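You operate a simulated robot arm through the tools that you are given. There is no shell and no other tool. Be economical: measure what you need, move in short steps, check, and stop when the job is done.

Carry out the task below with a simulated robot arm. There is one attempt and no reset: what you move stays moved.

TASK
Put things in order on the top of the workbench. At the end: the silver long bolt stands where the red clothes peg stood; the red clothes peg from the top of the workbench stands where the black sink stopper stood; the black sink stopper stands where the grey sponge stood; the grey sponge is on the grey drip tray; whatever was shut is shut again. Leave all else as you found it, and nothing knocked over.
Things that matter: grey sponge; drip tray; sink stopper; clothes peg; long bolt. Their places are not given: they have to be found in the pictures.

It is judged by the outcome, as a careful person would: the job done as asked, and still so three seconds after it is handed in. It fails if anything else is knocked over, pushed out of place, dropped, spilled or broken.

THE ROBOT
A 7-joint arm with a two-finger parallel gripper, fixed in place. Base frame: the origin is at the foot of the arm, x ahead of it, y to its left, z up; the work surface is at about z = 0. Lengths are in mm, angles in rad, forces in N, time in s.
With the tool pointing down near the work surface it reaches from about 220 to 580 mm from the base axis. Its first joint turns from -1.152 to 1.152 rad. Payload 2.5 kg.
Tool frame: the origin (TCP) lies between the finger pads and is the grasp point; the fingertips stand 23 mm ahead of it; z points along the fingers, y is the line along which they close. The gripper opens to 94 mm. The fingers are 38 mm wide and 10 mm thick; the gripper's body (54 by 96 mm) begins 39 mm behind the TCP.
Orientation is that of the tool frame in the base frame, as [roll, pitch, yaw] about the fixed x, y, z axes, in that order (R = Rz(yaw) Ry(pitch) Rx(roll)). With the fingers straight down and closing along the base's y, the tool's x points along the base's -x, its y along +y and its z along -z.

THE INTERFACE
- The arm moves only by the tool play_rows. Its argument "moves" is a list of rows, each a list of 3 entries, a list of its own where there are three numbers: the shift along the base's x, y, z in mm, then the turn, a rotation vector about the base's x, y, z in degrees, then the closure, from 0 (fully open) to 1 (shut). In form: [[[x, y, z], [rx, ry, rz], gripper], ...]. A call has 1 to 20 rows; each row is the pose to reach, as a shift and turn from the pose commanded when the call began. A row lasts 0.2 s, in which the tool goes at most 50 mm and 0.15 rad; a call with a longer step from one row to the next is refused whole, and so is a gripper value outside its range. A pose out of reach is approached as far as the arm can. The call stops where the force on the tool passes 40 N (or 10 N more than at its start, if that is more) or the arm is blocked; 0.2 s more then pass. The fingers move at their own pace (about 108 mm/s each) and stop on an object; they squeeze with about 29 N. The grip force told is the motor's: it shows also when the fingers shut on nothing. Time passes only in rows, and 0.2 s behind the last, so rows that repeat a pose let the fingers close. It gives the time, the measured TCP pose, the force on the tool (base axes), the opening and the grip force at its end, in the units of the frame above (readings bear some noise).
- Cameras (640 x 400 px; columns grow to the right, rows downward): "scene" is fixed at [149.3, -437.9, 525.9]; the picture's right is [0.56, -0.83, 0.00], its down [-0.56, -0.38, -0.73] and it looks along [0.61, 0.41, -0.68] (base axes); focal length 276 px, centre (320, 200). "wrist" rides on the gripper at [-39, 0, -44] in the tool frame; the picture's right is [0.00, -1.00, 0.00], its down [0.97, 0.00, -0.24] and it looks along [0.24, 0.00, 0.97] (tool axes); focal length 218 px, centre (320, 200).
- camera(camera): a new picture of that camera. No time passes.
- measure_at(camera, pixels): for up to 12 pixels [column, row] of the newest picture of that camera ("zoom" is the newest enlarged one), the place [x, y, z] in the base frame of the surface seen there, good to about 2 mm, but the place of the scene camera against the robot may be out by one fixed shift of up to 18 mm in any direction. No time passes.
- enlarge(camera, box): a new picture of the part [left, top, right, bottom] of that camera's present view, enlarged. No time passes.
- job_done(): hands the job in; it is judged then, once.

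Work in short steps. Measure before you move; look again where a grasp or a placing could have gone wrong, and mend it. You have 80 turns and 54 pictures in all, the two below and enlarged ones among them. Open the gripper and draw the arm clear of the work before you hand the job in, unless the task says otherwise; then end with one line.

The tools are called as a command line: name --argument value ..., lists and objects as JSON in quotes. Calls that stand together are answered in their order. play_rows: Moves the arm, as the interface text tells. Its arguments: {"type":"object","properties":{"moves":{"type":"array","items":{"type":"array"}}},"required":["moves"]} The other tools are called the same way: camera (camera) takes a picture; measure_at (camera, pixels) gives the place of the surface under pixels of a picture; enlarge (camera, box) takes an enlarged picture of a part of a camera's view; job_done () hands the job in.

At the start:

```text
time: 0.0
eef_pos: [377.2, -77.3, 324.1]
tool_rot: [3.141, 0.0, -3.141]
contact_force: [0.2, 0.5, 0.1]
gripper_width: 93.9
gripper_force: 0.0
```

scene: 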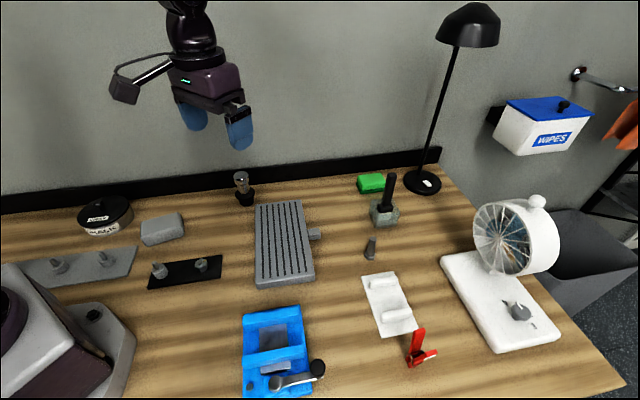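
wrist: 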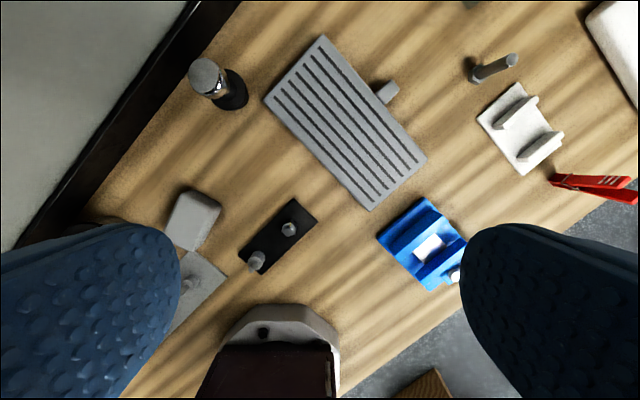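

I'll start by enlarging the regions of interest to identify the objects.

enlarge --camera "scene" --box '[20, 160, 340, 360]'

enlarge --camera "scene" --box '[320, 160, 480, 380]'

measure_at --camera "wrist" --pixels '[[205, 75], [235, 100], [195, 215], [345, 120], [475, 75], [510, 60], [560, 182], [625, 195], [520, 130], [388, 92], [280, 235], [190, 285]]'

measure_at --camera "scene" --pixels '[[242, 178], [245, 198], [162, 226], [283, 240], [371, 241], [370, 257], [418, 335], [412, 362], [433, 351], [388, 305], [105, 208], [315, 233]]'

```text
2.00 times, centred on (180, 260) of scene
```

zoom: 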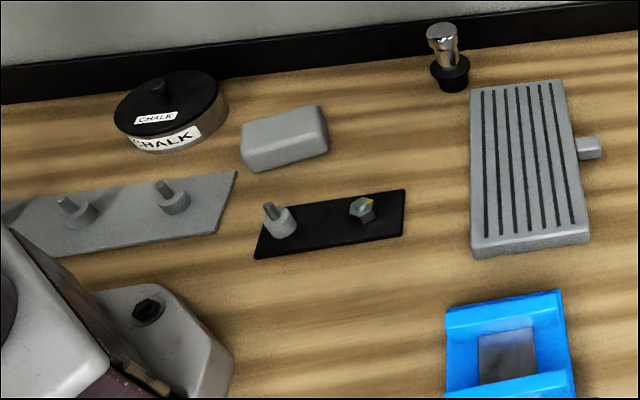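

```text
1.82 times, centred on (400, 270) of scene
```

zoom: 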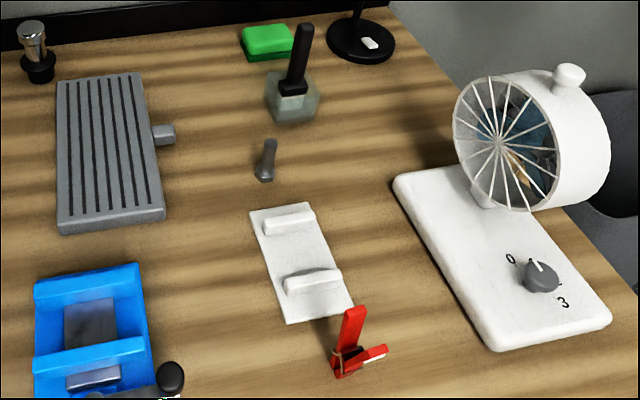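

```text
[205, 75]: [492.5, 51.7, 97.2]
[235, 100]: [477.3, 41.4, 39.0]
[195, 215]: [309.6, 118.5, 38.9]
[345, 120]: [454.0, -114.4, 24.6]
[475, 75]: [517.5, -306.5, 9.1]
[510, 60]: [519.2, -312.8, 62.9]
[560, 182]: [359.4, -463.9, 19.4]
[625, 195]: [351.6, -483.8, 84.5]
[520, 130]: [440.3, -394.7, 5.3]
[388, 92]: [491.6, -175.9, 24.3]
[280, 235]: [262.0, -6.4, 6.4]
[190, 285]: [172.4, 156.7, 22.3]
```

```text
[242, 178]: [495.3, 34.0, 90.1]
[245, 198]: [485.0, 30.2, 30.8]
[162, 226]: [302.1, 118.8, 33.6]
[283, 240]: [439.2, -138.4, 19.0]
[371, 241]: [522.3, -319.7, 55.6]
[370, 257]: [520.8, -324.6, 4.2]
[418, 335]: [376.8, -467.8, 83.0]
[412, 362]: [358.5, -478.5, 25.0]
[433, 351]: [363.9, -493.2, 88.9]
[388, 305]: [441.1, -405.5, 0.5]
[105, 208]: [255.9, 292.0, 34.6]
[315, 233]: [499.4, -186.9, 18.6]
```

The grey sponge is at (162,228), the stopper (black base, chrome top) at (244,190), the tray at (283,243), the bolt at (370,247) and the peg at (418,348). I'll move above the sponge for a closer look.

play_rows --moves '[[[-12, 32, -17], [0, 0, 0], 0], [[-24, 64, -34], [0, 0, 0], 0], [[-36, 96, -51], [0, 0, 0], 0], [[-48, 128, -68], [0, 0, 0], 0], [[-60, 160, -85], [0, 0, 0], 0], [[-72, 195, -104], [0, 0, 0], 0], [[-72, 195, -104], [0, 0, 0], 0]]'

camera --camera "wrist"

```text
time: 1.6
eef_pos: [305.9, 117.9, 221.8]
tool_rot: [-3.141, -0.001, 3.141]
contact_force: [-0.7, 0.1, 0.3]
gripper_width: 94.1
gripper_force: 0.1
```

```text
49 pictures are left
```

wrist: 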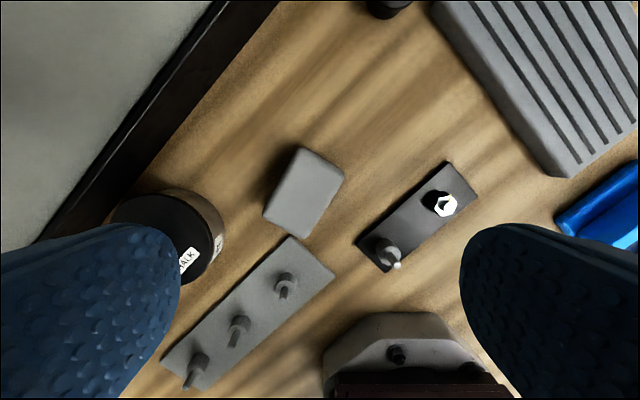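

The sponge is at about (304,192), with its long side running from upper right to lower left. I'll measure its corners and the tray.

measure_at --camera "wrist" --pixels '[[301, 150], [340, 174], [307, 234], [268, 212], [304, 192], [290, 237], [332, 275], [448, 163], [445, 8], [562, 175], [630, 125], [215, 240]]'

enlarge --camera "wrist" --box '[220, 120, 380, 260]'

```text
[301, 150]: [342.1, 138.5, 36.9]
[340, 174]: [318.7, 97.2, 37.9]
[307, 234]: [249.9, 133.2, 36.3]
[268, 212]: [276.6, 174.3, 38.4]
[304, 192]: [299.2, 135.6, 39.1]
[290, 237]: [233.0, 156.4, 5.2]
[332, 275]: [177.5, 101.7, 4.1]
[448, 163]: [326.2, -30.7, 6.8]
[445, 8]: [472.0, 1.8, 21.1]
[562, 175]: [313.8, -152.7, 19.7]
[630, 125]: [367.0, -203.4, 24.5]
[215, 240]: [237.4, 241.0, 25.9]
```

```text
2.86 times, centred on (300, 190) of wrist
```

zoom: 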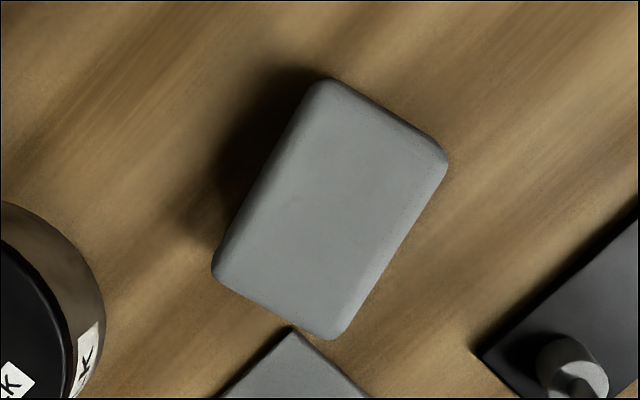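

Next I measure the tray corners in the scene image and bring the gripper above the sponge (centre ≈ (297,135)), turned -28°.

measure_at --camera "scene" --pixels '[[258, 206], [299, 203], [312, 274], [258, 282], [283, 243]]'

play_rows --moves '[[[-3, 6, -20], [0, 0, -7], 0], [[-6, 12, -50], [0, 0, -14], 0], [[-9, 17, -90], [0, 0, -21], 0], [[-9, 17, -120], [0, 0, -28], 0], [[-9, 17, -120], [0, 0, -28], 0]]'

camera --camera "wrist"

```text
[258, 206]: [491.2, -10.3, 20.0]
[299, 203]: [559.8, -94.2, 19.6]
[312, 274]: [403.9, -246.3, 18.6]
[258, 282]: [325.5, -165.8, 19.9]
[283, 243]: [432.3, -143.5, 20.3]
```

```text
time: 2.8
eef_pos: [297.4, 132.0, 100.8]
tool_rot: [-3.141, 0.0, 2.651]
contact_force: [0.2, 0.8, 0.0]
gripper_width: 93.9
gripper_force: 0.0
```

```text
47 pictures are left
```

wrist: 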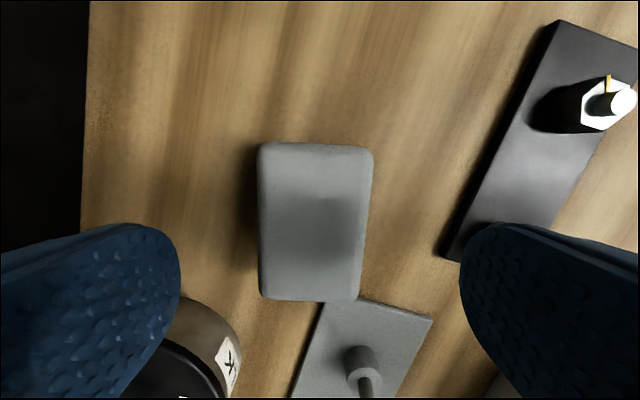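

measure_at --camera "wrist" --pixels '[[264, 150], [368, 155], [358, 290], [264, 290], [262, 220], [364, 220]]'

```text
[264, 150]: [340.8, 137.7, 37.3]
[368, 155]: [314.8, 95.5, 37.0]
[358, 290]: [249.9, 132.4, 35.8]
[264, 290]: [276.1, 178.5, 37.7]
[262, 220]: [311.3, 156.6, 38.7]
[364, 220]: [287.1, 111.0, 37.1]
```

Centre is (296,135). I'll descend to TCP z≈27 and close.

play_rows --moves '[[[0, 2, -25], [0, 0, 0], 0], [[0, 2, -50], [0, 0, 0], 0], [[0, 2, -73], [0, 0, 0], 0], [[0, 2, -73], [0, 0, 0], 0.6], [[0, 2, -73], [0, 0, 0], 0.8], [[0, 2, -73], [0, 0, 0], 1], [[0, 2, -73], [0, 0, 0], 1]]'

```text
time: 4.4
eef_pos: [294.7, 135.6, 28.7]
tool_rot: [3.141, 0.0, 2.653]
contact_force: [0.5, 0.7, 0.1]
gripper_width: 60.6
gripper_force: 28.7
```

The sponge is gripped (60.6 mm). I'll lift it and carry it over the tray centre, turning -17° to align.

play_rows --moves '[[[0, 0, 40], [0, 0, 0], 1], [[0, 0, 80], [0, 0, 0], 1], [[0, 0, 120], [0, 0, 0], 1], [[22, -36, 120], [0, 0, -3], 1], [[44, -72, 120], [0, 0, -6], 1], [[66, -108, 120], [0, 0, -9], 1], [[88, -144, 120], [0, 0, -12], 1], [[110, -180, 120], [0, 0, -15], 1], [[132, -216, 120], [0, 0, -17], 1], [[153, -253, 120], [0, 0, -17], 1], [[153, -253, 120], [0, 0, -17], 1]]'

camera --camera "wrist"

camera --camera "scene"

```text
time: 6.8
eef_pos: [452.5, -117.9, 146.4]
tool_rot: [-3.141, 0.001, 2.356]
contact_force: [0.2, -0.6, -0.4]
gripper_width: 59.8
gripper_force: 28.9
```

```text
46 pictures are left
```

wrist: 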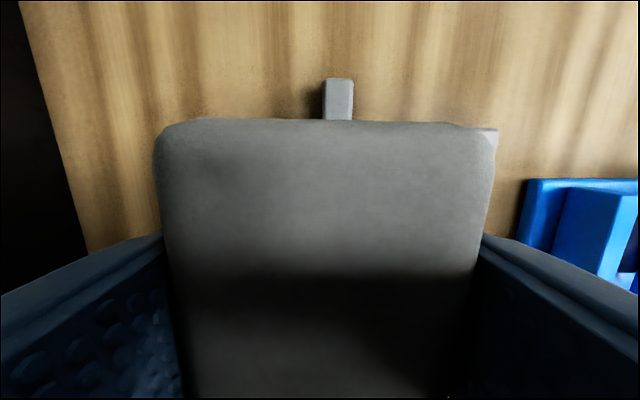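

```text
45 pictures are left
```

scene: 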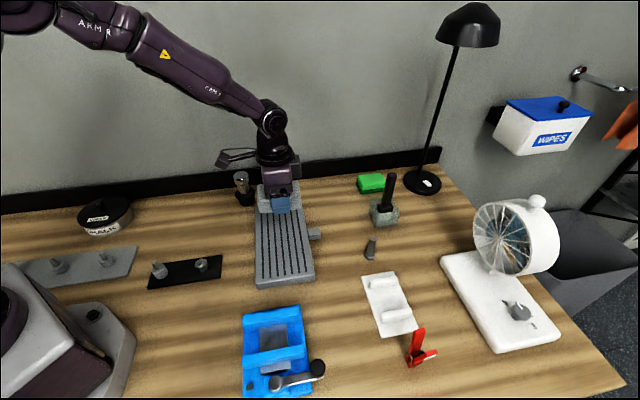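

The sponge is over the tray and aligned. I'll lower it to TCP z≈54, so its bottom meets the tray top at about 24, then release.

play_rows --moves '[[[-1, -6, -30], [0, 0, 0], 1], [[-1, -6, -60], [0, 0, 0], 1], [[-1, -6, -80], [0, 0, 0], 1], [[-1, -6, -88], [0, 0, 0], 1], [[-1, -6, -91], [0, 0, 0], 1], [[-1, -6, -93], [0, 0, 0], 1], [[-1, -6, -93], [0, 0, 0], 1]]'

enlarge --camera "scene" --box '[200, 160, 360, 300]'

```text
time: 8.4
eef_pos: [448.2, -123.1, 55.4]
tool_rot: [3.142, 0.001, 2.356]
contact_force: [-0.2, 0.3, 2.1]
gripper_width: 59.4
gripper_force: 28.7
```

```text
2.86 times, centred on (280, 230) of scene
```

zoom: 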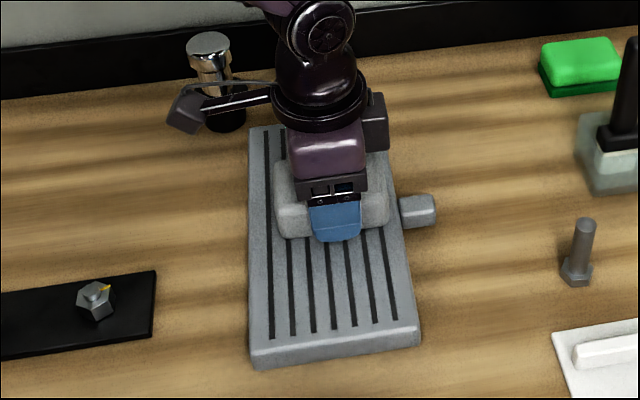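

Contact force is 2 N and the sponge sits on the tray. I'll release, lift straight up and measure the black box hanging off the wrist.

measure_at --camera "zoom" --pixels '[[186, 112], [215, 110], [208, 45], [330, 140], [375, 120]]'

play_rows --moves '[[[0, 0, 0], [0, 0, 0], 0.2], [[0, 0, 0], [0, 0, 0], 0], [[0, 0, 10], [0, 0, 0], 0], [[0, 0, 50], [0, 0, 0], 0], [[0, 0, 95], [0, 0, 0], 0], [[0, 0, 140], [0, 0, 0], 0], [[0, 0, 180], [0, 0, 0], 0]]'

camera --camera "wrist"

```text
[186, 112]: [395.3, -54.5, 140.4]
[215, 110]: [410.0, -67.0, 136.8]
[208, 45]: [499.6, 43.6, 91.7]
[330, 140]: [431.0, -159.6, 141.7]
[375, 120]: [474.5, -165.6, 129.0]
```

```text
time: 10.0
eef_pos: [445.9, -119.2, 232.6]
tool_rot: [-3.14, 0.0, 2.357]
contact_force: [0.4, 0.6, -0.2]
gripper_width: 93.8
gripper_force: 0.1
```

```text
43 pictures are left
```

wrist: 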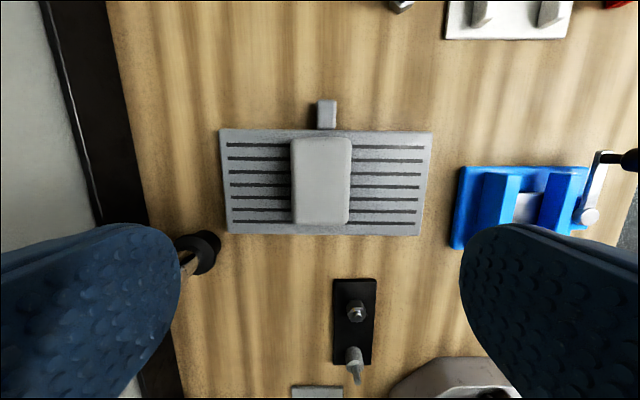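

The sponge lies well on the tray. Next I'll go above the stopper, turning so the fingers close parallel to the backboard.

play_rows --moves '[[[2, 15, 0], [0, 0, 8], 0], [[4, 30, 0], [0, 0, 16], 0], [[6, 45, 0], [0, 0, 24], 0], [[8, 60, 0], [0, 0, 32], 0], [[10, 75, 0], [0, 0, 40], 0], [[12, 90, 0], [0, 0, 48], 0], [[14, 105, 0], [0, 0, 56], 0], [[16, 120, 0], [0, 0, 64], 0], [[18, 135, 0], [0, 0, 72], 0], [[20, 150, 0], [0, 0, 80], 0], [[26, 164, 0], [0, 0, 88], 0], [[30, 164, 0], [0, 0, 90], 0], [[30, 164, 0], [0, 0, 90], 0]]'

camera --camera "wrist"

```text
time: 12.8
eef_pos: [478.5, 43.1, 234.1]
tool_rot: [-3.14, 0.001, -2.355]
contact_force: [0.0, 0.1, -0.2]
gripper_width: 93.8
gripper_force: 0.0
```

```text
42 pictures are left
```

wrist: 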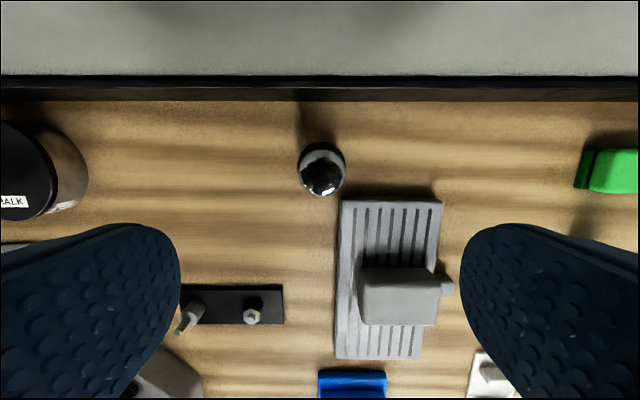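

enlarge --camera "wrist" --box '[270, 80, 370, 220]'

measure_at --camera "wrist" --pixels '[[323, 178], [303, 178], [343, 178], [323, 190], [322, 145], [300, 158], [344, 155], [322, 100], [322, 79]]'

enlarge --camera "scene" --box '[210, 160, 290, 220]'

```text
2.86 times, centred on (320, 150) of wrist
```

zoom: 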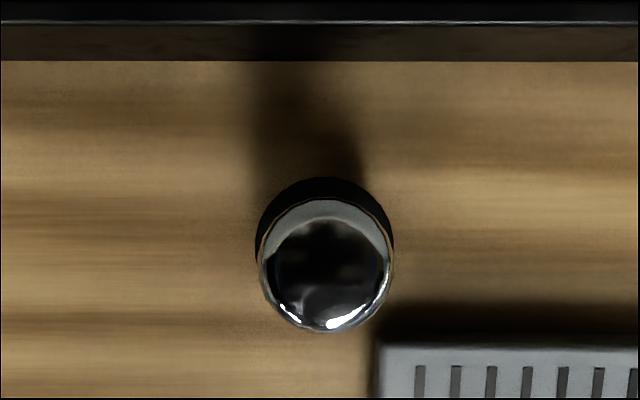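

```text
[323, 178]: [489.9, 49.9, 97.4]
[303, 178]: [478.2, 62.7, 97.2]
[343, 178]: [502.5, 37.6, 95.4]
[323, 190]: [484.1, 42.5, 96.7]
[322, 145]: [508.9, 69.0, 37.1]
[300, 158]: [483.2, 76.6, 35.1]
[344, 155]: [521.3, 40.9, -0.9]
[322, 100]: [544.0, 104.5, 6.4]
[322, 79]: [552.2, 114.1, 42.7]
```

```text
6.67 times, centred on (250, 190) of scene
```

zoom: 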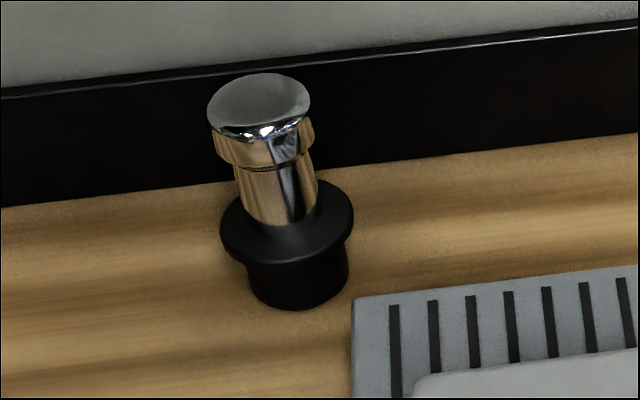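

The stopper axis is at about (492,52), with the cap at z≈80–97. I'll descend straight over it to TCP z≈82 and close.

play_rows --moves '[[[7, 5, -20], [0, 0, 0], 0], [[13.8, 10, -60], [0, 0, 0], 0], [[13.8, 10, -95], [0, 0, 0], 0], [[13.8, 10, -125], [0, 0, 0], 0], [[13.8, 10, -152], [0, 0, 0], 0], [[13.8, 10, -152], [0, 0, 0], 0.5], [[13.8, 10, -152], [0, 0, 0], 0.7], [[13.8, 10, -152], [0, 0, 0], 1], [[13.8, 10, -152], [0, 0, 0], 1]]'

camera --camera "wrist"

enlarge --camera "scene" --box '[190, 140, 310, 220]'

```text
time: 14.8
eef_pos: [490.9, 53.0, 81.7]
tool_rot: [3.14, -0.001, -2.356]
contact_force: [-0.9, -1.0, 0.4]
gripper_width: 39.7
gripper_force: 29.2
```

```text
39 pictures are left
```

wrist: 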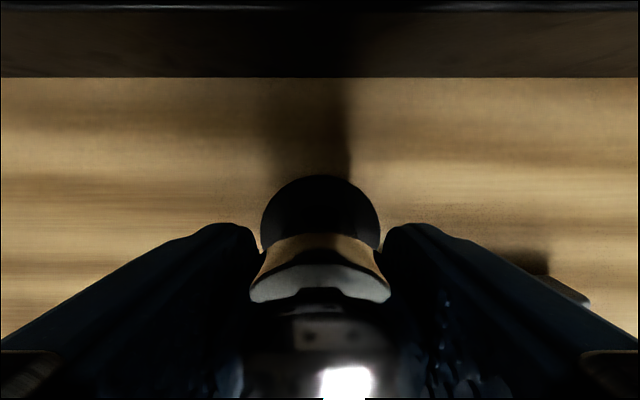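

```text
5.00 times, centred on (250, 180) of scene
```

zoom: 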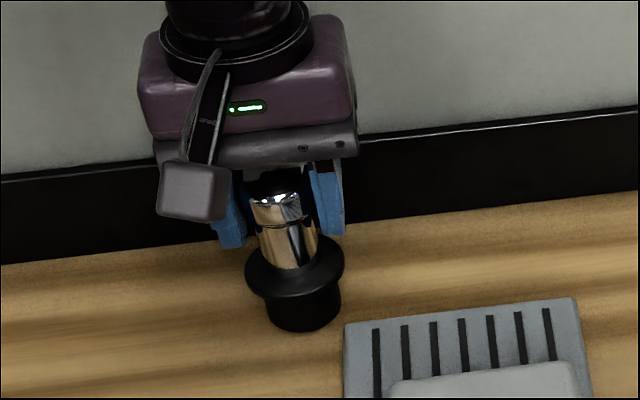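

The stopper is held (39.7 mm cap). Before carrying it I'll check the height of the machine near the destination.

measure_at --camera "scene" --pixels '[[10, 270], [40, 300], [90, 360], [95, 315], [130, 345], [15, 320]]'

play_rows --moves '[[[0, 0, 10], [0, 0, 0], 1], [[0, 0, 40], [0, 0, 0], 1], [[0, 0, 80], [0, 0, 0], 1], [[0, 0, 80], [0, 0, 0], 1]]'

enlarge --camera "scene" --box '[170, 100, 330, 220]'

```text
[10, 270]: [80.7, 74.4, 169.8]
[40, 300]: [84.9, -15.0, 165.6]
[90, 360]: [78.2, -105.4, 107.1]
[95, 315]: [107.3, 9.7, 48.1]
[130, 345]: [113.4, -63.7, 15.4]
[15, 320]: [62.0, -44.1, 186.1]
```

```text
time: 15.8
eef_pos: [491.3, 50.6, 163.1]
tool_rot: [-3.141, 0.0, -2.357]
contact_force: [-0.3, 0.3, -2.1]
gripper_width: 39.5
gripper_force: 29.4
```

```text
3.33 times, centred on (250, 160) of scene
```

zoom: 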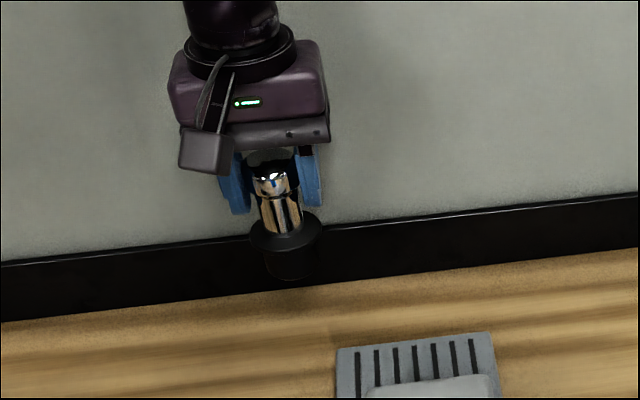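

The stopper hangs upright and the machine lies beyond reach (x<115). I'll carry it to (296,135.5).

play_rows --moves '[[[-30, 13, 0], [0, 0, 0], 1], [[-65, 28, 0], [0, 0, 0], 1], [[-100, 43, 0], [0, 0, 0], 1], [[-135, 58, 0], [0, 0, 0], 1], [[-168, 72, 0], [0, 0, 0], 1], [[-190, 81, 0], [0, 0, 0], 1], [[-196, 84, 0], [0, 0, 0], 1], [[-196, 84, -30], [0, 0, 0], 1], [[-196, 84, -60], [0, 0, 0], 1], [[-196, 84, -60], [0, 0, 0], 1]]'

camera --camera "scene"

camera --camera "wrist"

```text
time: 18.0
eef_pos: [295.2, 137.1, 103.0]
tool_rot: [3.141, 0.0, -2.357]
contact_force: [-0.1, 0.2, -0.8]
gripper_width: 39.7
gripper_force: 29.1
```

```text
36 pictures are left
```

scene: 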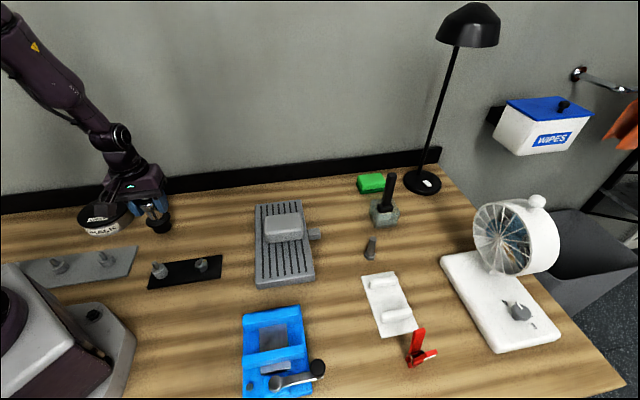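

```text
35 pictures are left
```

wrist: 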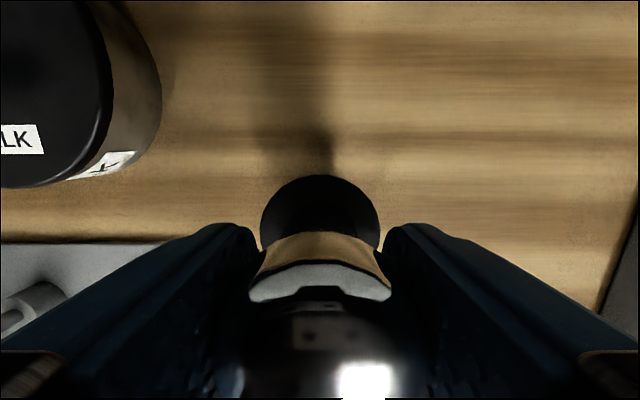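

Position is good. I'll lower the last 20 mm, release and rise.

play_rows --moves '[[[0, 0, -12], [0, 0, 0], 1], [[0, 0, -18], [0, 0, 0], 1], [[0, 0, -20], [0, 0, 0], 1], [[0, 0, -20], [0, 0, 0], 1], [[0, 0, -20], [0, 0, 0], 0.4], [[0, 0, -20], [0, 0, 0], 0], [[0, 0, -20], [0, 0, 0], 0], [[0, 0, 10], [0, 0, 0], 0], [[0, 0, 55], [0, 0, 0], 0], [[0, 0, 100], [0, 0, 0], 0], [[0, 0, 140], [0, 0, 0], 0]]'

camera --camera "wrist"

```text
time: 20.4
eef_pos: [291.8, 138.9, 241.7]
tool_rot: [-3.141, -0.001, -2.355]
contact_force: [0.7, 1.3, 0.4]
gripper_width: 94.1
gripper_force: 0.0
```

```text
34 pictures are left
```

wrist: 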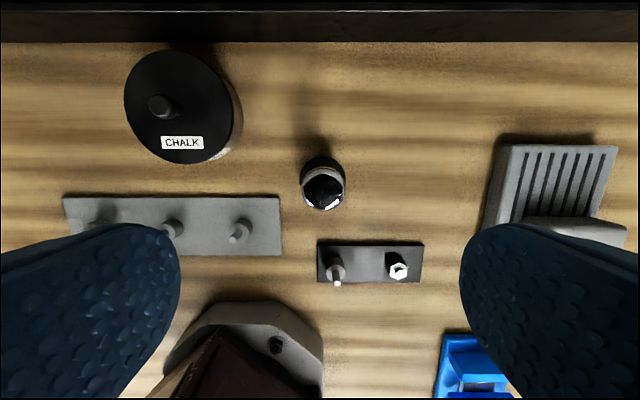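

The stopper stands upright at the sponge's old place. Next I'll travel to a viewing pose near the peg.

play_rows --moves '[[[3, -41, 0], [0, 0, -7.5], 0], [[5, -82, 0], [0, 0, -15], 0], [[8, -124, 0], [0, 0, -22.5], 0], [[10, -165, 0], [0, 0, -30], 0], [[13, -206, 0], [0, 0, -37.5], 0], [[16, -247, 0], [0, 0, -45], 0], [[18, -288, 0], [0, 0, -52.5], 0], [[21, -330, 0], [0, 0, -60], 0], [[23, -371, 0], [0, 0, -67.5], 0], [[26, -412, 0], [0, 0, -75], 0], [[29, -453, 0], [0, 0, -82.5], 0], [[31, -494, 0], [0, 0, -90], 0], [[34, -534, 0], [0, 0, -97.5], 0], [[34, -534, 0], [0, 0, -97.5], 0]]'

camera --camera "wrist"

```text
time: 23.4
eef_pos: [330.2, -396.7, 242.3]
tool_rot: [-3.142, -0.002, 2.223]
contact_force: [-0.2, 1.8, 0.0]
gripper_width: 93.9
gripper_force: 0.0
```

```text
33 pictures are left
```

wrist: 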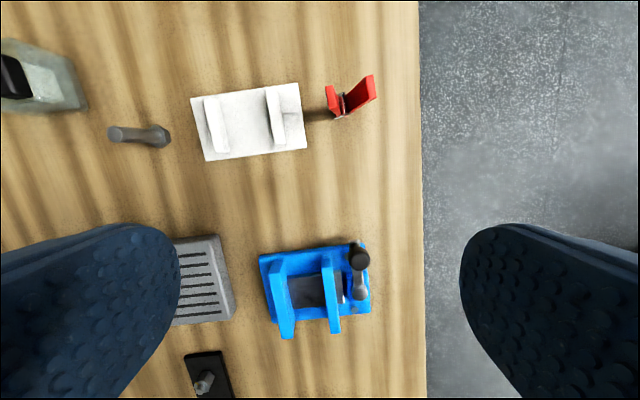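

enlarge --camera "wrist" --box '[300, 60, 400, 130]'

measure_at --camera "wrist" --pixels '[[330, 97], [333, 112], [346, 108], [358, 97], [370, 85], [373, 97], [340, 117], [365, 97], [126, 133], [158, 133], [280, 95], [302, 145]]'

enlarge --camera "scene" --box '[380, 310, 460, 380]'

```text
5.71 times, centred on (350, 95) of wrist
```

zoom: 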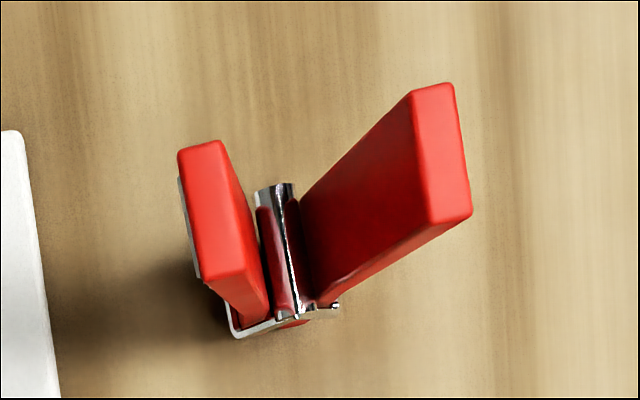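

```text
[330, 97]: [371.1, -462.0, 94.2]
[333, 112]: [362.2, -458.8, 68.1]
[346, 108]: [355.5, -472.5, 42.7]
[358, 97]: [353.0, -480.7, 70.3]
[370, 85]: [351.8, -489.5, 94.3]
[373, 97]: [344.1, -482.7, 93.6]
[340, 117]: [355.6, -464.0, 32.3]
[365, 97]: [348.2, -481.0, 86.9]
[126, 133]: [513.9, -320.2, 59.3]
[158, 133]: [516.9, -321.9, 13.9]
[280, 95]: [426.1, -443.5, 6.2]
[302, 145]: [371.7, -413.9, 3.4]
```

```text
5.71 times, centred on (420, 345) of scene
```

zoom: 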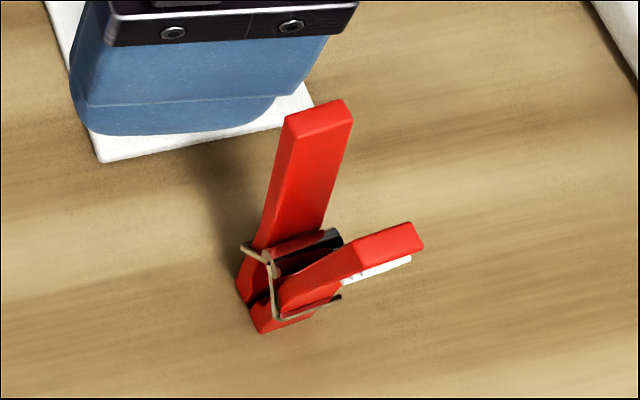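

The peg stands as a V with handle tops at z≈94; its flat faces run along (-0.72,0.69). I'll turn the gripper +99° so it closes across those faces and move above the peg.

play_rows --moves '[[[2, -5, 0], [0, 0, 8.2], 0], [[4, -10, 0], [0, 0, 16.4], 0], [[6, -15, 0], [0, 0, 24.6], 0], [[8, -20, 0], [0, 0, 32.8], 0], [[10, -25, 0], [0, 0, 41], 0], [[12, -31, -5], [0, 0, 49.2], 0], [[14, -37, -10], [0, 0, 57.4], 0], [[16, -43, -15], [0, 0, 65.6], 0], [[18, -49, -20], [0, 0, 73.8], 0], [[20, -55, -25], [0, 0, 82], 0], [[20, -61, -30], [0, 0, 90.2], 0], [[20, -66, -42], [0, 0, 98.5], 0], [[20, -66, -42], [0, 0, 98.5], 0]]'

camera --camera "wrist"

```text
time: 26.2
eef_pos: [348.2, -464.5, 200.1]
tool_rot: [-3.141, -0.001, -2.336]
contact_force: [-0.5, 0.2, 0.4]
gripper_width: 94.0
gripper_force: 0.1
```

```text
30 pictures are left
```

wrist: 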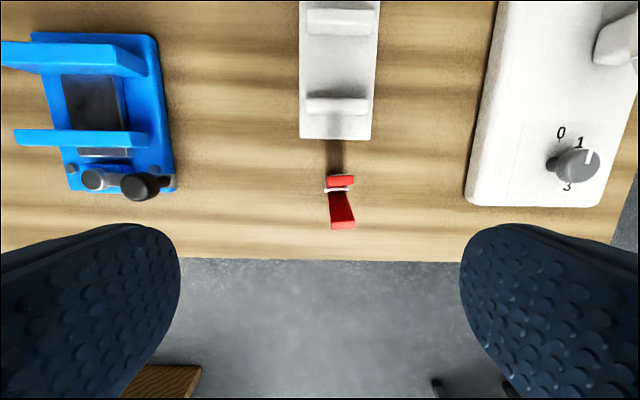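

enlarge --camera "wrist" --box '[290, 150, 390, 250]'

measure_at --camera "wrist" --pixels '[[341, 225], [332, 225], [352, 225], [340, 180], [330, 180], [352, 179], [341, 205], [336, 189], [336, 135], [341, 192]]'

```text
4.00 times, centred on (340, 200) of wrist
```

zoom: 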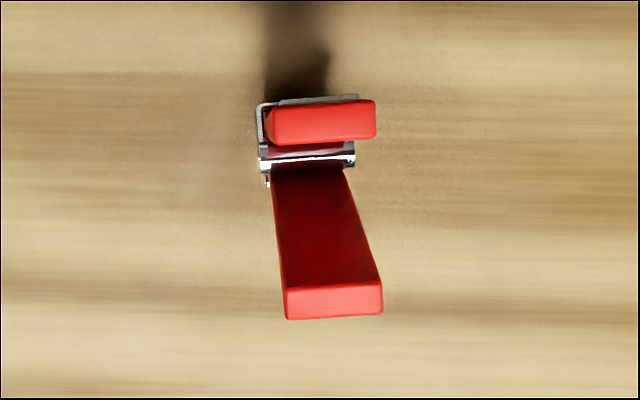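

```text
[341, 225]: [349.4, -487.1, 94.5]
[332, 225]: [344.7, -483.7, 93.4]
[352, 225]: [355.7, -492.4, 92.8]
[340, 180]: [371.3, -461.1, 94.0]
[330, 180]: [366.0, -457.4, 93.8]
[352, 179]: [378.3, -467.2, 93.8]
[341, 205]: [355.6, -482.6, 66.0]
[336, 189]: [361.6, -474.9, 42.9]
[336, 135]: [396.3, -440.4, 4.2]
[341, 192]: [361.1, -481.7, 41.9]
```

The peg's flat faces need another +5°, and its centre is (361,-475). I'll descend to TCP z≈73 and check the reach before closing.

play_rows --moves '[[[5, -5, -20], [0, 0, 5], 0], [[11, -11, -50], [0, 0, 5], 0], [[11, -11, -85], [0, 0, 5], 0], [[11, -11, -110], [0, 0, 5], 0], [[11, -11, -127], [0, 0, 5], 0], [[11, -11, -127], [0, 0, 5], 0]]'

enlarge --camera "scene" --box '[370, 270, 490, 390]'

camera --camera "wrist"

```text
time: 27.6
eef_pos: [360.1, -474.2, 73.9]
tool_rot: [3.142, 0.0, -2.25]
contact_force: [1.0, -1.0, -0.1]
gripper_width: 94.0
gripper_force: 0.1
```

```text
3.33 times, centred on (430, 330) of scene
```

zoom: 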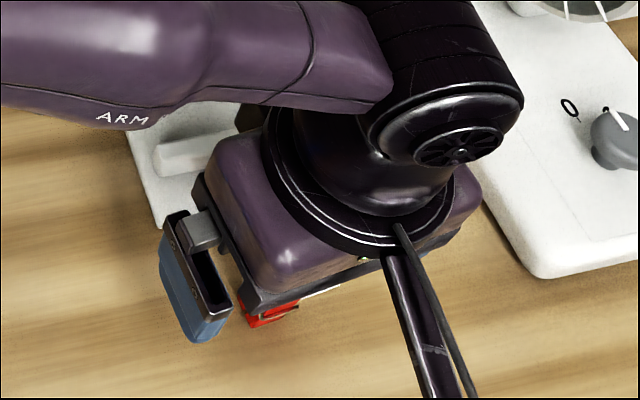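

```text
27 pictures are left
```

wrist: 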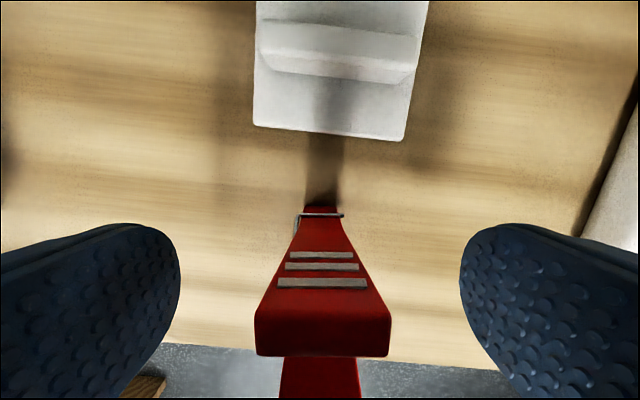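

Reached and centred on the peg. I'll close, then lift a little.

play_rows --moves '[[[0, 0, 0], [0, 0, 0], 0.5], [[0, 0, 0], [0, 0, 0], 0.7], [[0, 0, 0], [0, 0, 0], 0.85], [[0, 0, 0], [0, 0, 0], 1], [[0, 0, 0], [0, 0, 0], 1], [[0, 0, 10], [0, 0, 0], 1], [[0, 0, 50], [0, 0, 0], 1], [[0, 0, 90], [0, 0, 0], 1], [[0, 0, 90], [0, 0, 0], 1]]'

camera --camera "scene"

camera --camera "wrist"

```text
time: 29.6
eef_pos: [360.9, -476.2, 162.1]
tool_rot: [3.141, -0.001, -2.252]
contact_force: [0.4, -0.1, -0.7]
gripper_width: 17.1
gripper_force: 29.0
```

```text
26 pictures are left
```

scene: 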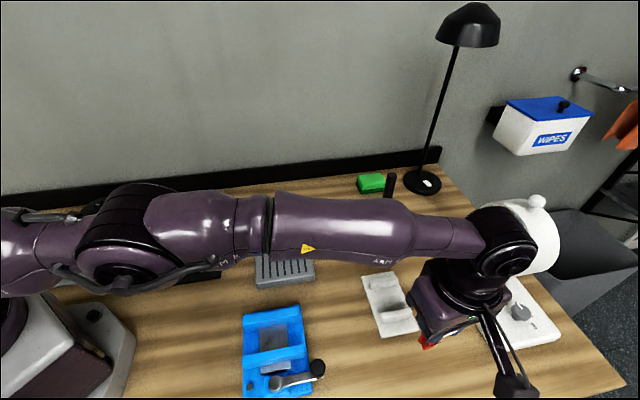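

```text
25 pictures are left
```

wrist: 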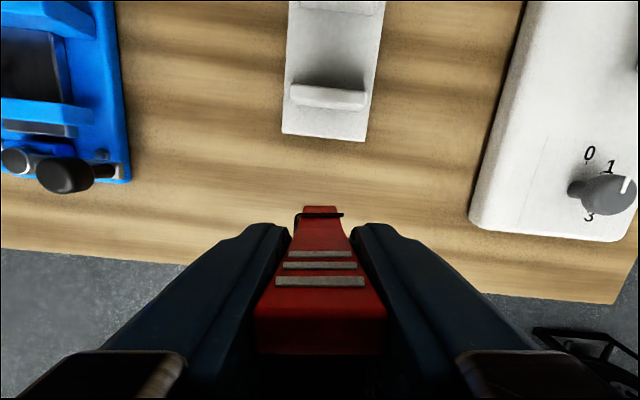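

The peg is held firmly (17 mm). I'll raise it slightly and carry it to the stopper's old place at (492,52).

play_rows --moves '[[[5, 20, 25], [0, 0, 0], 1], [[15, 60, 25], [0, 0, 0], 1], [[25, 101, 25], [0, 0, 0], 1], [[35, 141, 25], [0, 0, 0], 1], [[45, 181, 25], [0, 0, 0], 1], [[55, 221, 25], [0, 0, 0], 1], [[65, 262, 25], [0, 0, 0], 1], [[75, 302, 25], [0, 0, 0], 1], [[85, 342, 25], [0, 0, 0], 1], [[95, 382, 25], [0, 0, 0], 1], [[105, 423, 25], [0, 0, 0], 1], [[115, 463, 25], [0, 0, 0], 1], [[125, 503, 25], [0, 0, 0], 1], [[131, 527.3, 10], [0, 0, 0], 1], [[131, 527.3, -20], [0, 0, 0], 1], [[131, 527.3, -50], [0, 0, 0], 1], [[131, 527.3, -70], [0, 0, 0], 1], [[131, 527.3, -70], [0, 0, 0], 1]]'

camera --camera "wrist"

enlarge --camera "scene" --box '[180, 130, 320, 230]'

```text
time: 33.4
eef_pos: [491.1, 52.8, 91.3]
tool_rot: [-3.141, 0.0, -2.251]
contact_force: [0.1, 0.6, -0.9]
gripper_width: 17.3
gripper_force: 28.9
```

```text
24 pictures are left
```

wrist: 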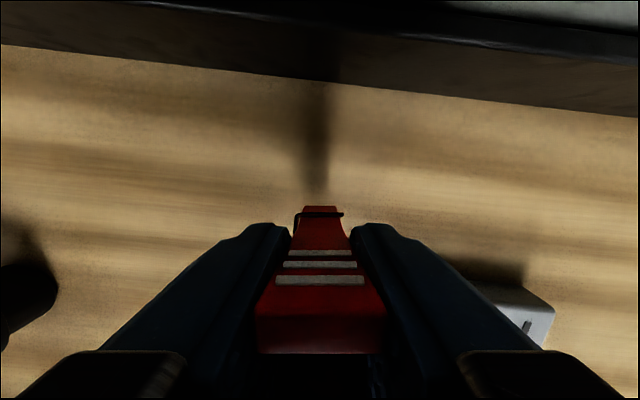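

```text
4.00 times, centred on (250, 180) of scene
```

zoom: 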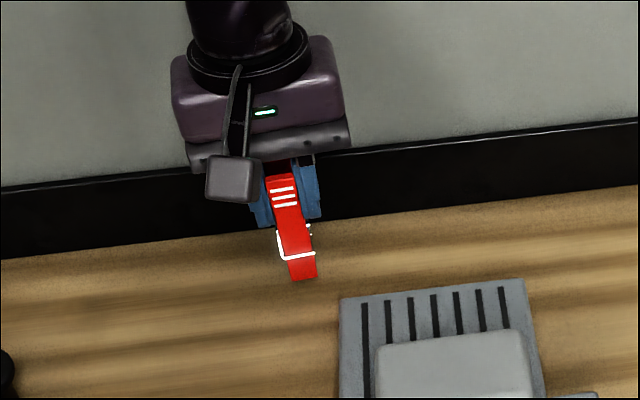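

The peg hangs upright over the spot. I'll lower 20 mm, release slowly and rise.

play_rows --moves '[[[0, 0, -12], [0, 0, 0], 1], [[0, 0, -17], [0, 0, 0], 1], [[0, 0, -19], [0, 0, 0], 1], [[0, 0, -20], [0, 0, 0], 1], [[0, 0, -20], [0, 0, 0], 1]]'

```text
time: 34.6
eef_pos: [492.2, 52.7, 73.2]
tool_rot: [-3.14, 0.0, -2.252]
contact_force: [-5.5, -1.7, 15.3]
gripper_width: 17.1
gripper_force: 29.0
```

There is 15 N of upward contact, so the peg is down slightly early. I'll back off 1 mm and look.

play_rows --moves '[[[0, 0, 1], [0, 0, 0], 1], [[0, 0, 1], [0, 0, 0], 1]]'

enlarge --camera "scene" --box '[200, 140, 300, 220]'

```text
time: 35.2
eef_pos: [492.4, 53.4, 74.3]
tool_rot: [-3.14, 0.0, -2.252]
contact_force: [3.3, -0.6, 4.0]
gripper_width: 17.2
gripper_force: 28.7
```

```text
5.00 times, centred on (250, 180) of scene
```

zoom: 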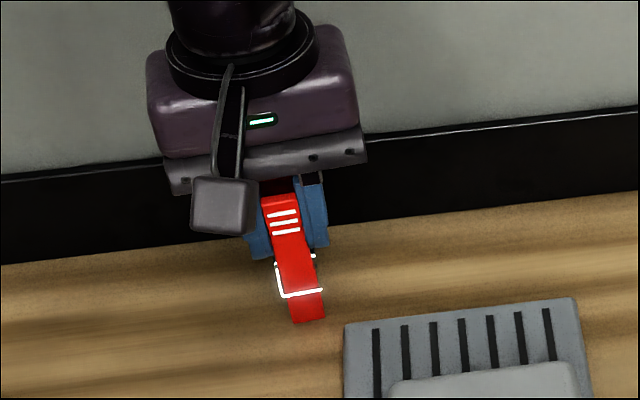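

It is lightly seated (4 N). I'll open in small steps and then rise.

play_rows --moves '[[[0, 0, -0.3], [0, 0, 0], 0.78], [[0, 0, -0.3], [0, 0, 0], 0.7], [[0, 0, -0.3], [0, 0, 0], 0.4], [[0, 0, -0.3], [0, 0, 0], 0], [[0, 0, 0], [0, 0, 0], 0], [[0, 0, 25], [0, 0, 0], 0], [[0, 0, 65], [0, 0, 0], 0], [[0, 0, 110], [0, 0, 0], 0], [[0, 0, 150], [0, 0, 0], 0]]'

camera --camera "wrist"

enlarge --camera "scene" --box '[200, 140, 300, 220]'

```text
time: 37.2
eef_pos: [492.6, 49.3, 226.5]
tool_rot: [-3.141, -0.001, -2.249]
contact_force: [0.9, -1.2, 0.2]
gripper_width: 94.1
gripper_force: 0.0
```

```text
21 pictures are left
```

wrist: 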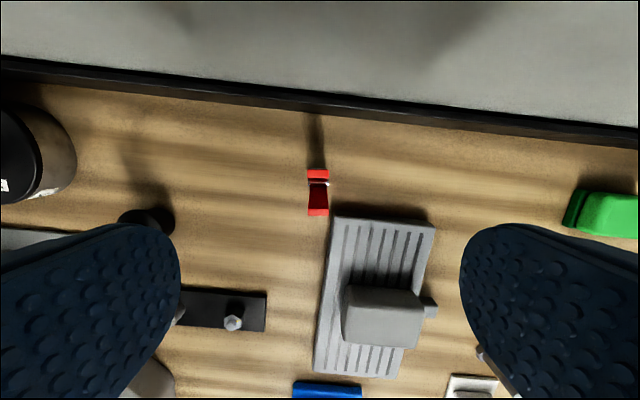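

```text
5.00 times, centred on (250, 180) of scene
```

zoom: 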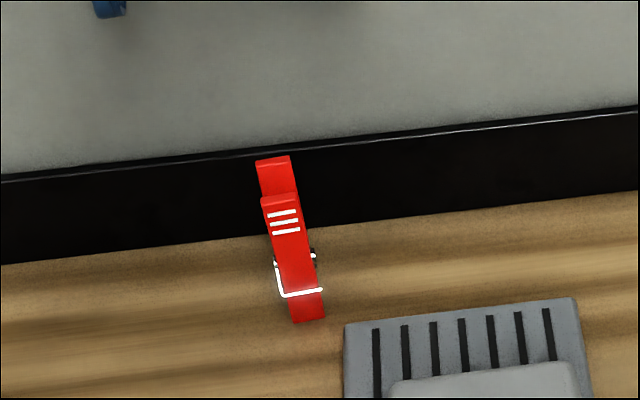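

The peg stands upright. I'll measure the bolt's surroundings and move to a viewing pose near it.

measure_at --camera "scene" --pixels '[[391, 176], [385, 205], [376, 222], [398, 218], [371, 180], [371, 241], [369, 256], [380, 212]]'

play_rows --moves '[[[-3, -32, 5], [0, 0, -8.3], 0], [[-6, -64, 10], [0, 0, -16.6], 0], [[-9, -96, 10], [0, 0, -24.9], 0], [[-12, -128, 10], [0, 0, -33.2], 0], [[-15, -160, 10], [0, 0, -41.5], 0], [[-18, -192, 10], [0, 0, -49.8], 0], [[-21, -224, 10], [0, 0, -58.1], 0], [[-24, -256, 10], [0, 0, -66.4], 0], [[-27, -288, 10], [0, 0, -74.7], 0], [[-30, -320, 10], [0, 0, -83], 0], [[-30, -320, 10], [0, 0, -83], 0]]'

camera --camera "wrist"

```text
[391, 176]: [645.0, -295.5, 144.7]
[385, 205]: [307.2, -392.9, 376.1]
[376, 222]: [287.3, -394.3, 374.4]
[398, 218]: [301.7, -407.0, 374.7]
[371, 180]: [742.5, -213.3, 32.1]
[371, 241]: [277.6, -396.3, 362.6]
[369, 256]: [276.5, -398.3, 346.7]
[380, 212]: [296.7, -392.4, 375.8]
```

```text
time: 39.6
eef_pos: [460.5, -269.5, 235.2]
tool_rot: [3.14, -0.001, 2.581]
contact_force: [0.1, -1.3, -0.4]
gripper_width: 94.0
gripper_force: 0.0
```

```text
19 pictures are left
```

wrist: 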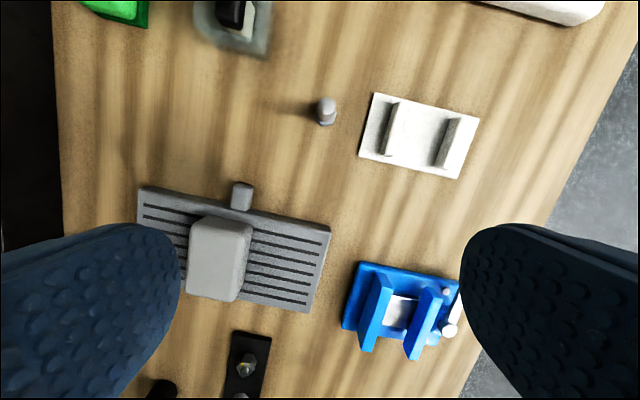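

enlarge --camera "wrist" --box '[280, 70, 380, 140]'

measure_at --camera "wrist" --pixels '[[326, 103], [320, 104], [333, 104], [327, 119], [320, 121], [334, 121], [265, 35], [233, 15]]'

```text
5.71 times, centred on (330, 105) of wrist
```

zoom: 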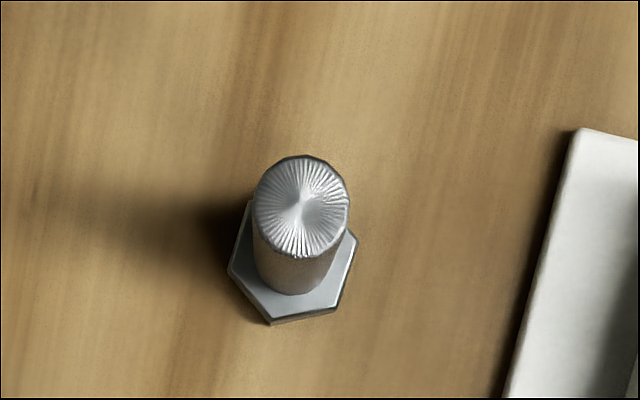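

```text
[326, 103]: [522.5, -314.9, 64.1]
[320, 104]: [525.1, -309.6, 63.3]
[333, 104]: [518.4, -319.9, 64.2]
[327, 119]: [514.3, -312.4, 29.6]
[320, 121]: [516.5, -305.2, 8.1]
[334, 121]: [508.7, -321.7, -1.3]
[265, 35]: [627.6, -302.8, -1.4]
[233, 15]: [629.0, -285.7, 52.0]
```

The bolt axis is at (520,-315), top z≈64, ~16 mm diameter, r≈608. I'll tilt the tool 15° outward for reach and stop just above it to check.

play_rows --moves '[[[14, -11, -20], [-2.6, -4.3, 0], 0], [[28, -23, -50], [-5.2, -8.6, 0], 0], [[42, -34, -80], [-7.8, -12.8, 0], 0], [[54, -44, -110], [-7.8, -12.8, 0], 0], [[58, -47, -124], [-7.8, -12.8, 0], 0], [[58, -47, -124], [-7.8, -12.8, 0], 0]]'

camera --camera "wrist"

```text
time: 41.0
eef_pos: [520.4, -313.3, 109.7]
tool_rot: [3.139, 0.263, 2.584]
contact_force: [-1.0, 0.0, -0.3]
gripper_width: 94.0
gripper_force: 0.0
```

```text
17 pictures are left
```

wrist: 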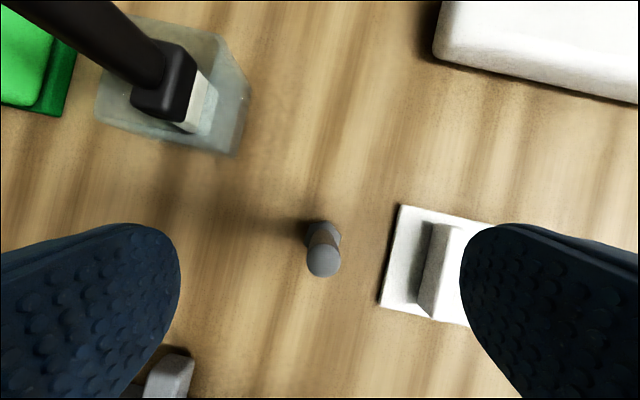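

The white rack is close on the right, so I'll pre-close to ~45 mm before descending. First I'll measure the bolt in this view.

measure_at --camera "wrist" --pixels '[[323, 262], [310, 262], [337, 262], [322, 235], [440, 230], [390, 250], [435, 215], [170, 375], [334, 228]]'

play_rows --moves '[[[0, 0, 0], [0, 0, 0], 0.3], [[0, 0, 0], [0, 0, 0], 0.5], [[0, 0, 0], [0, 0, 0], 0.5]]'

camera --camera "wrist"

```text
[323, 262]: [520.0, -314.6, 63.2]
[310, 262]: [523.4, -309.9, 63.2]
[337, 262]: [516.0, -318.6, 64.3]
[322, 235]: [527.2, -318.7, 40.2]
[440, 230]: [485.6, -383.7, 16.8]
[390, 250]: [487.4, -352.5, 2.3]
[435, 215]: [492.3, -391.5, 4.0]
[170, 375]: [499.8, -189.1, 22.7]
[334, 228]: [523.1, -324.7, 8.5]
```

```text
time: 41.8
eef_pos: [519.1, -312.2, 109.6]
tool_rot: [3.14, 0.261, 2.583]
contact_force: [-0.9, -0.9, -0.1]
gripper_width: 47.0
gripper_force: 0.1
```

```text
16 pictures are left
```

wrist: 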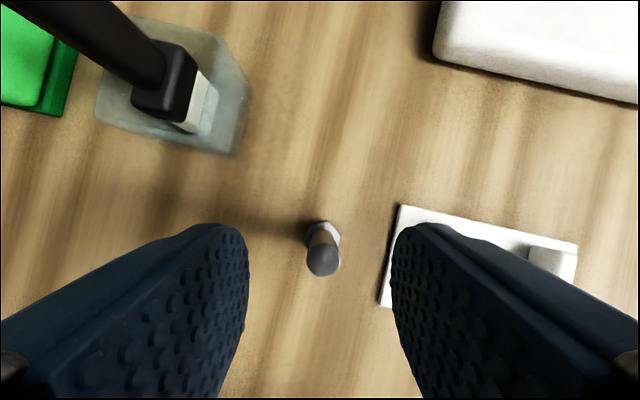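

Aligned. I'll descend to TCP z≈46 and close.

play_rows --moves '[[[0, 0, -25], [0, 0, 0], 0.5], [[0, 0, -50], [0, 0, 0], 0.5], [[0, 0, -64], [0, 0, 0], 0.5], [[0, 0, -64], [0, 0, 0], 0.5], [[0, 0, -64], [0, 0, 0], 0.7], [[0, 0, -64], [0, 0, 0], 0.85], [[0, 0, -64], [0, 0, 0], 1], [[0, 0, -64], [0, 0, 0], 1]]'

camera --camera "wrist"

```text
time: 43.6
eef_pos: [517.7, -313.5, 46.1]
tool_rot: [3.137, 0.261, 2.583]
contact_force: [0.4, 0.3, 0.1]
gripper_width: 15.2
gripper_force: 28.8
```

```text
15 pictures are left
```

wrist: 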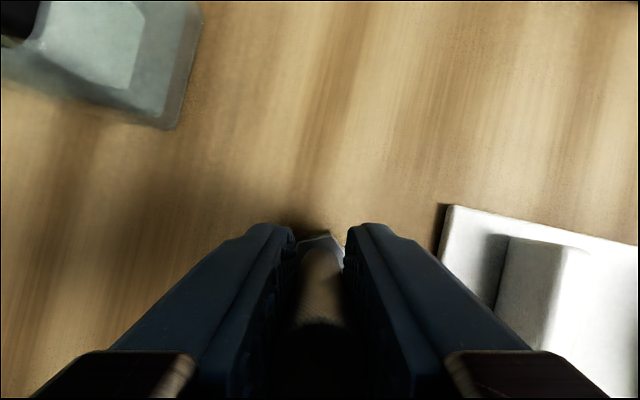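

The bolt is gripped (15.2 mm). I'll lift it and carry it to (361,-474), turning -21.5° about the vertical.

play_rows --moves '[[[0, 0, 10], [0, 0, 0], 1], [[0, 0, 50], [0, 0, 0], 1], [[-5, -5, 90], [0, 0, 0], 1], [[-31, -31, 90], [0, 0, -4], 1], [[-57, -57, 90], [0, 0, -8], 1], [[-83, -83, 90], [0, 0, -12], 1], [[-109, -109, 90], [0, 0, -16], 1], [[-135, -135, 90], [0, 0, -20], 1], [[-159, -159, 90], [0, 0, -21.5], 1], [[-159, -159, 60], [0, 0, -21.5], 1], [[-159, -159, 30], [0, 0, -21.5], 1], [[-159, -159, 30], [0, 0, -21.5], 1]]'

camera --camera "wrist"

camera --camera "scene"

```text
time: 46.2
eef_pos: [360.2, -474.7, 75.6]
tool_rot: [3.14, 0.261, 2.208]
contact_force: [-0.4, -0.4, -1.2]
gripper_width: 15.1
gripper_force: 28.9
```

```text
14 pictures are left
```

wrist: 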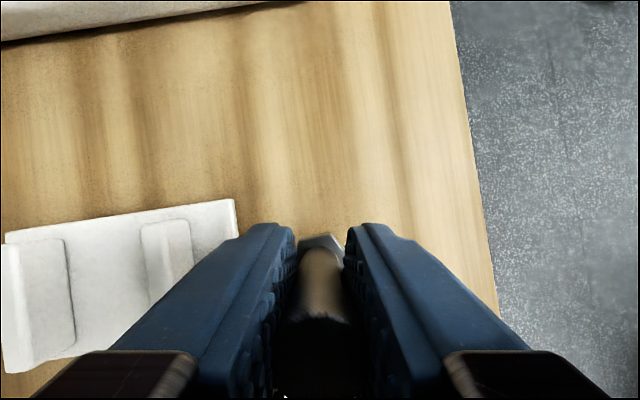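

```text
13 pictures are left
```

scene: 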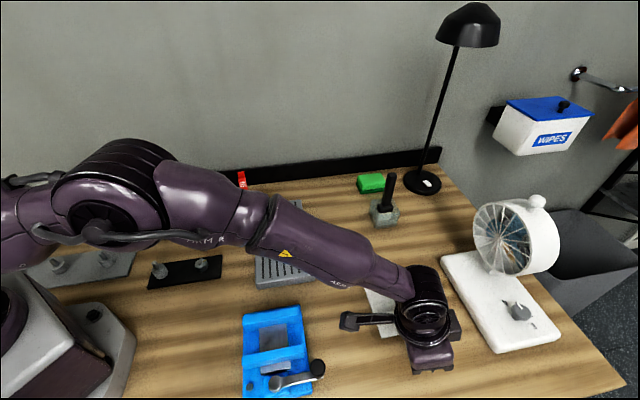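

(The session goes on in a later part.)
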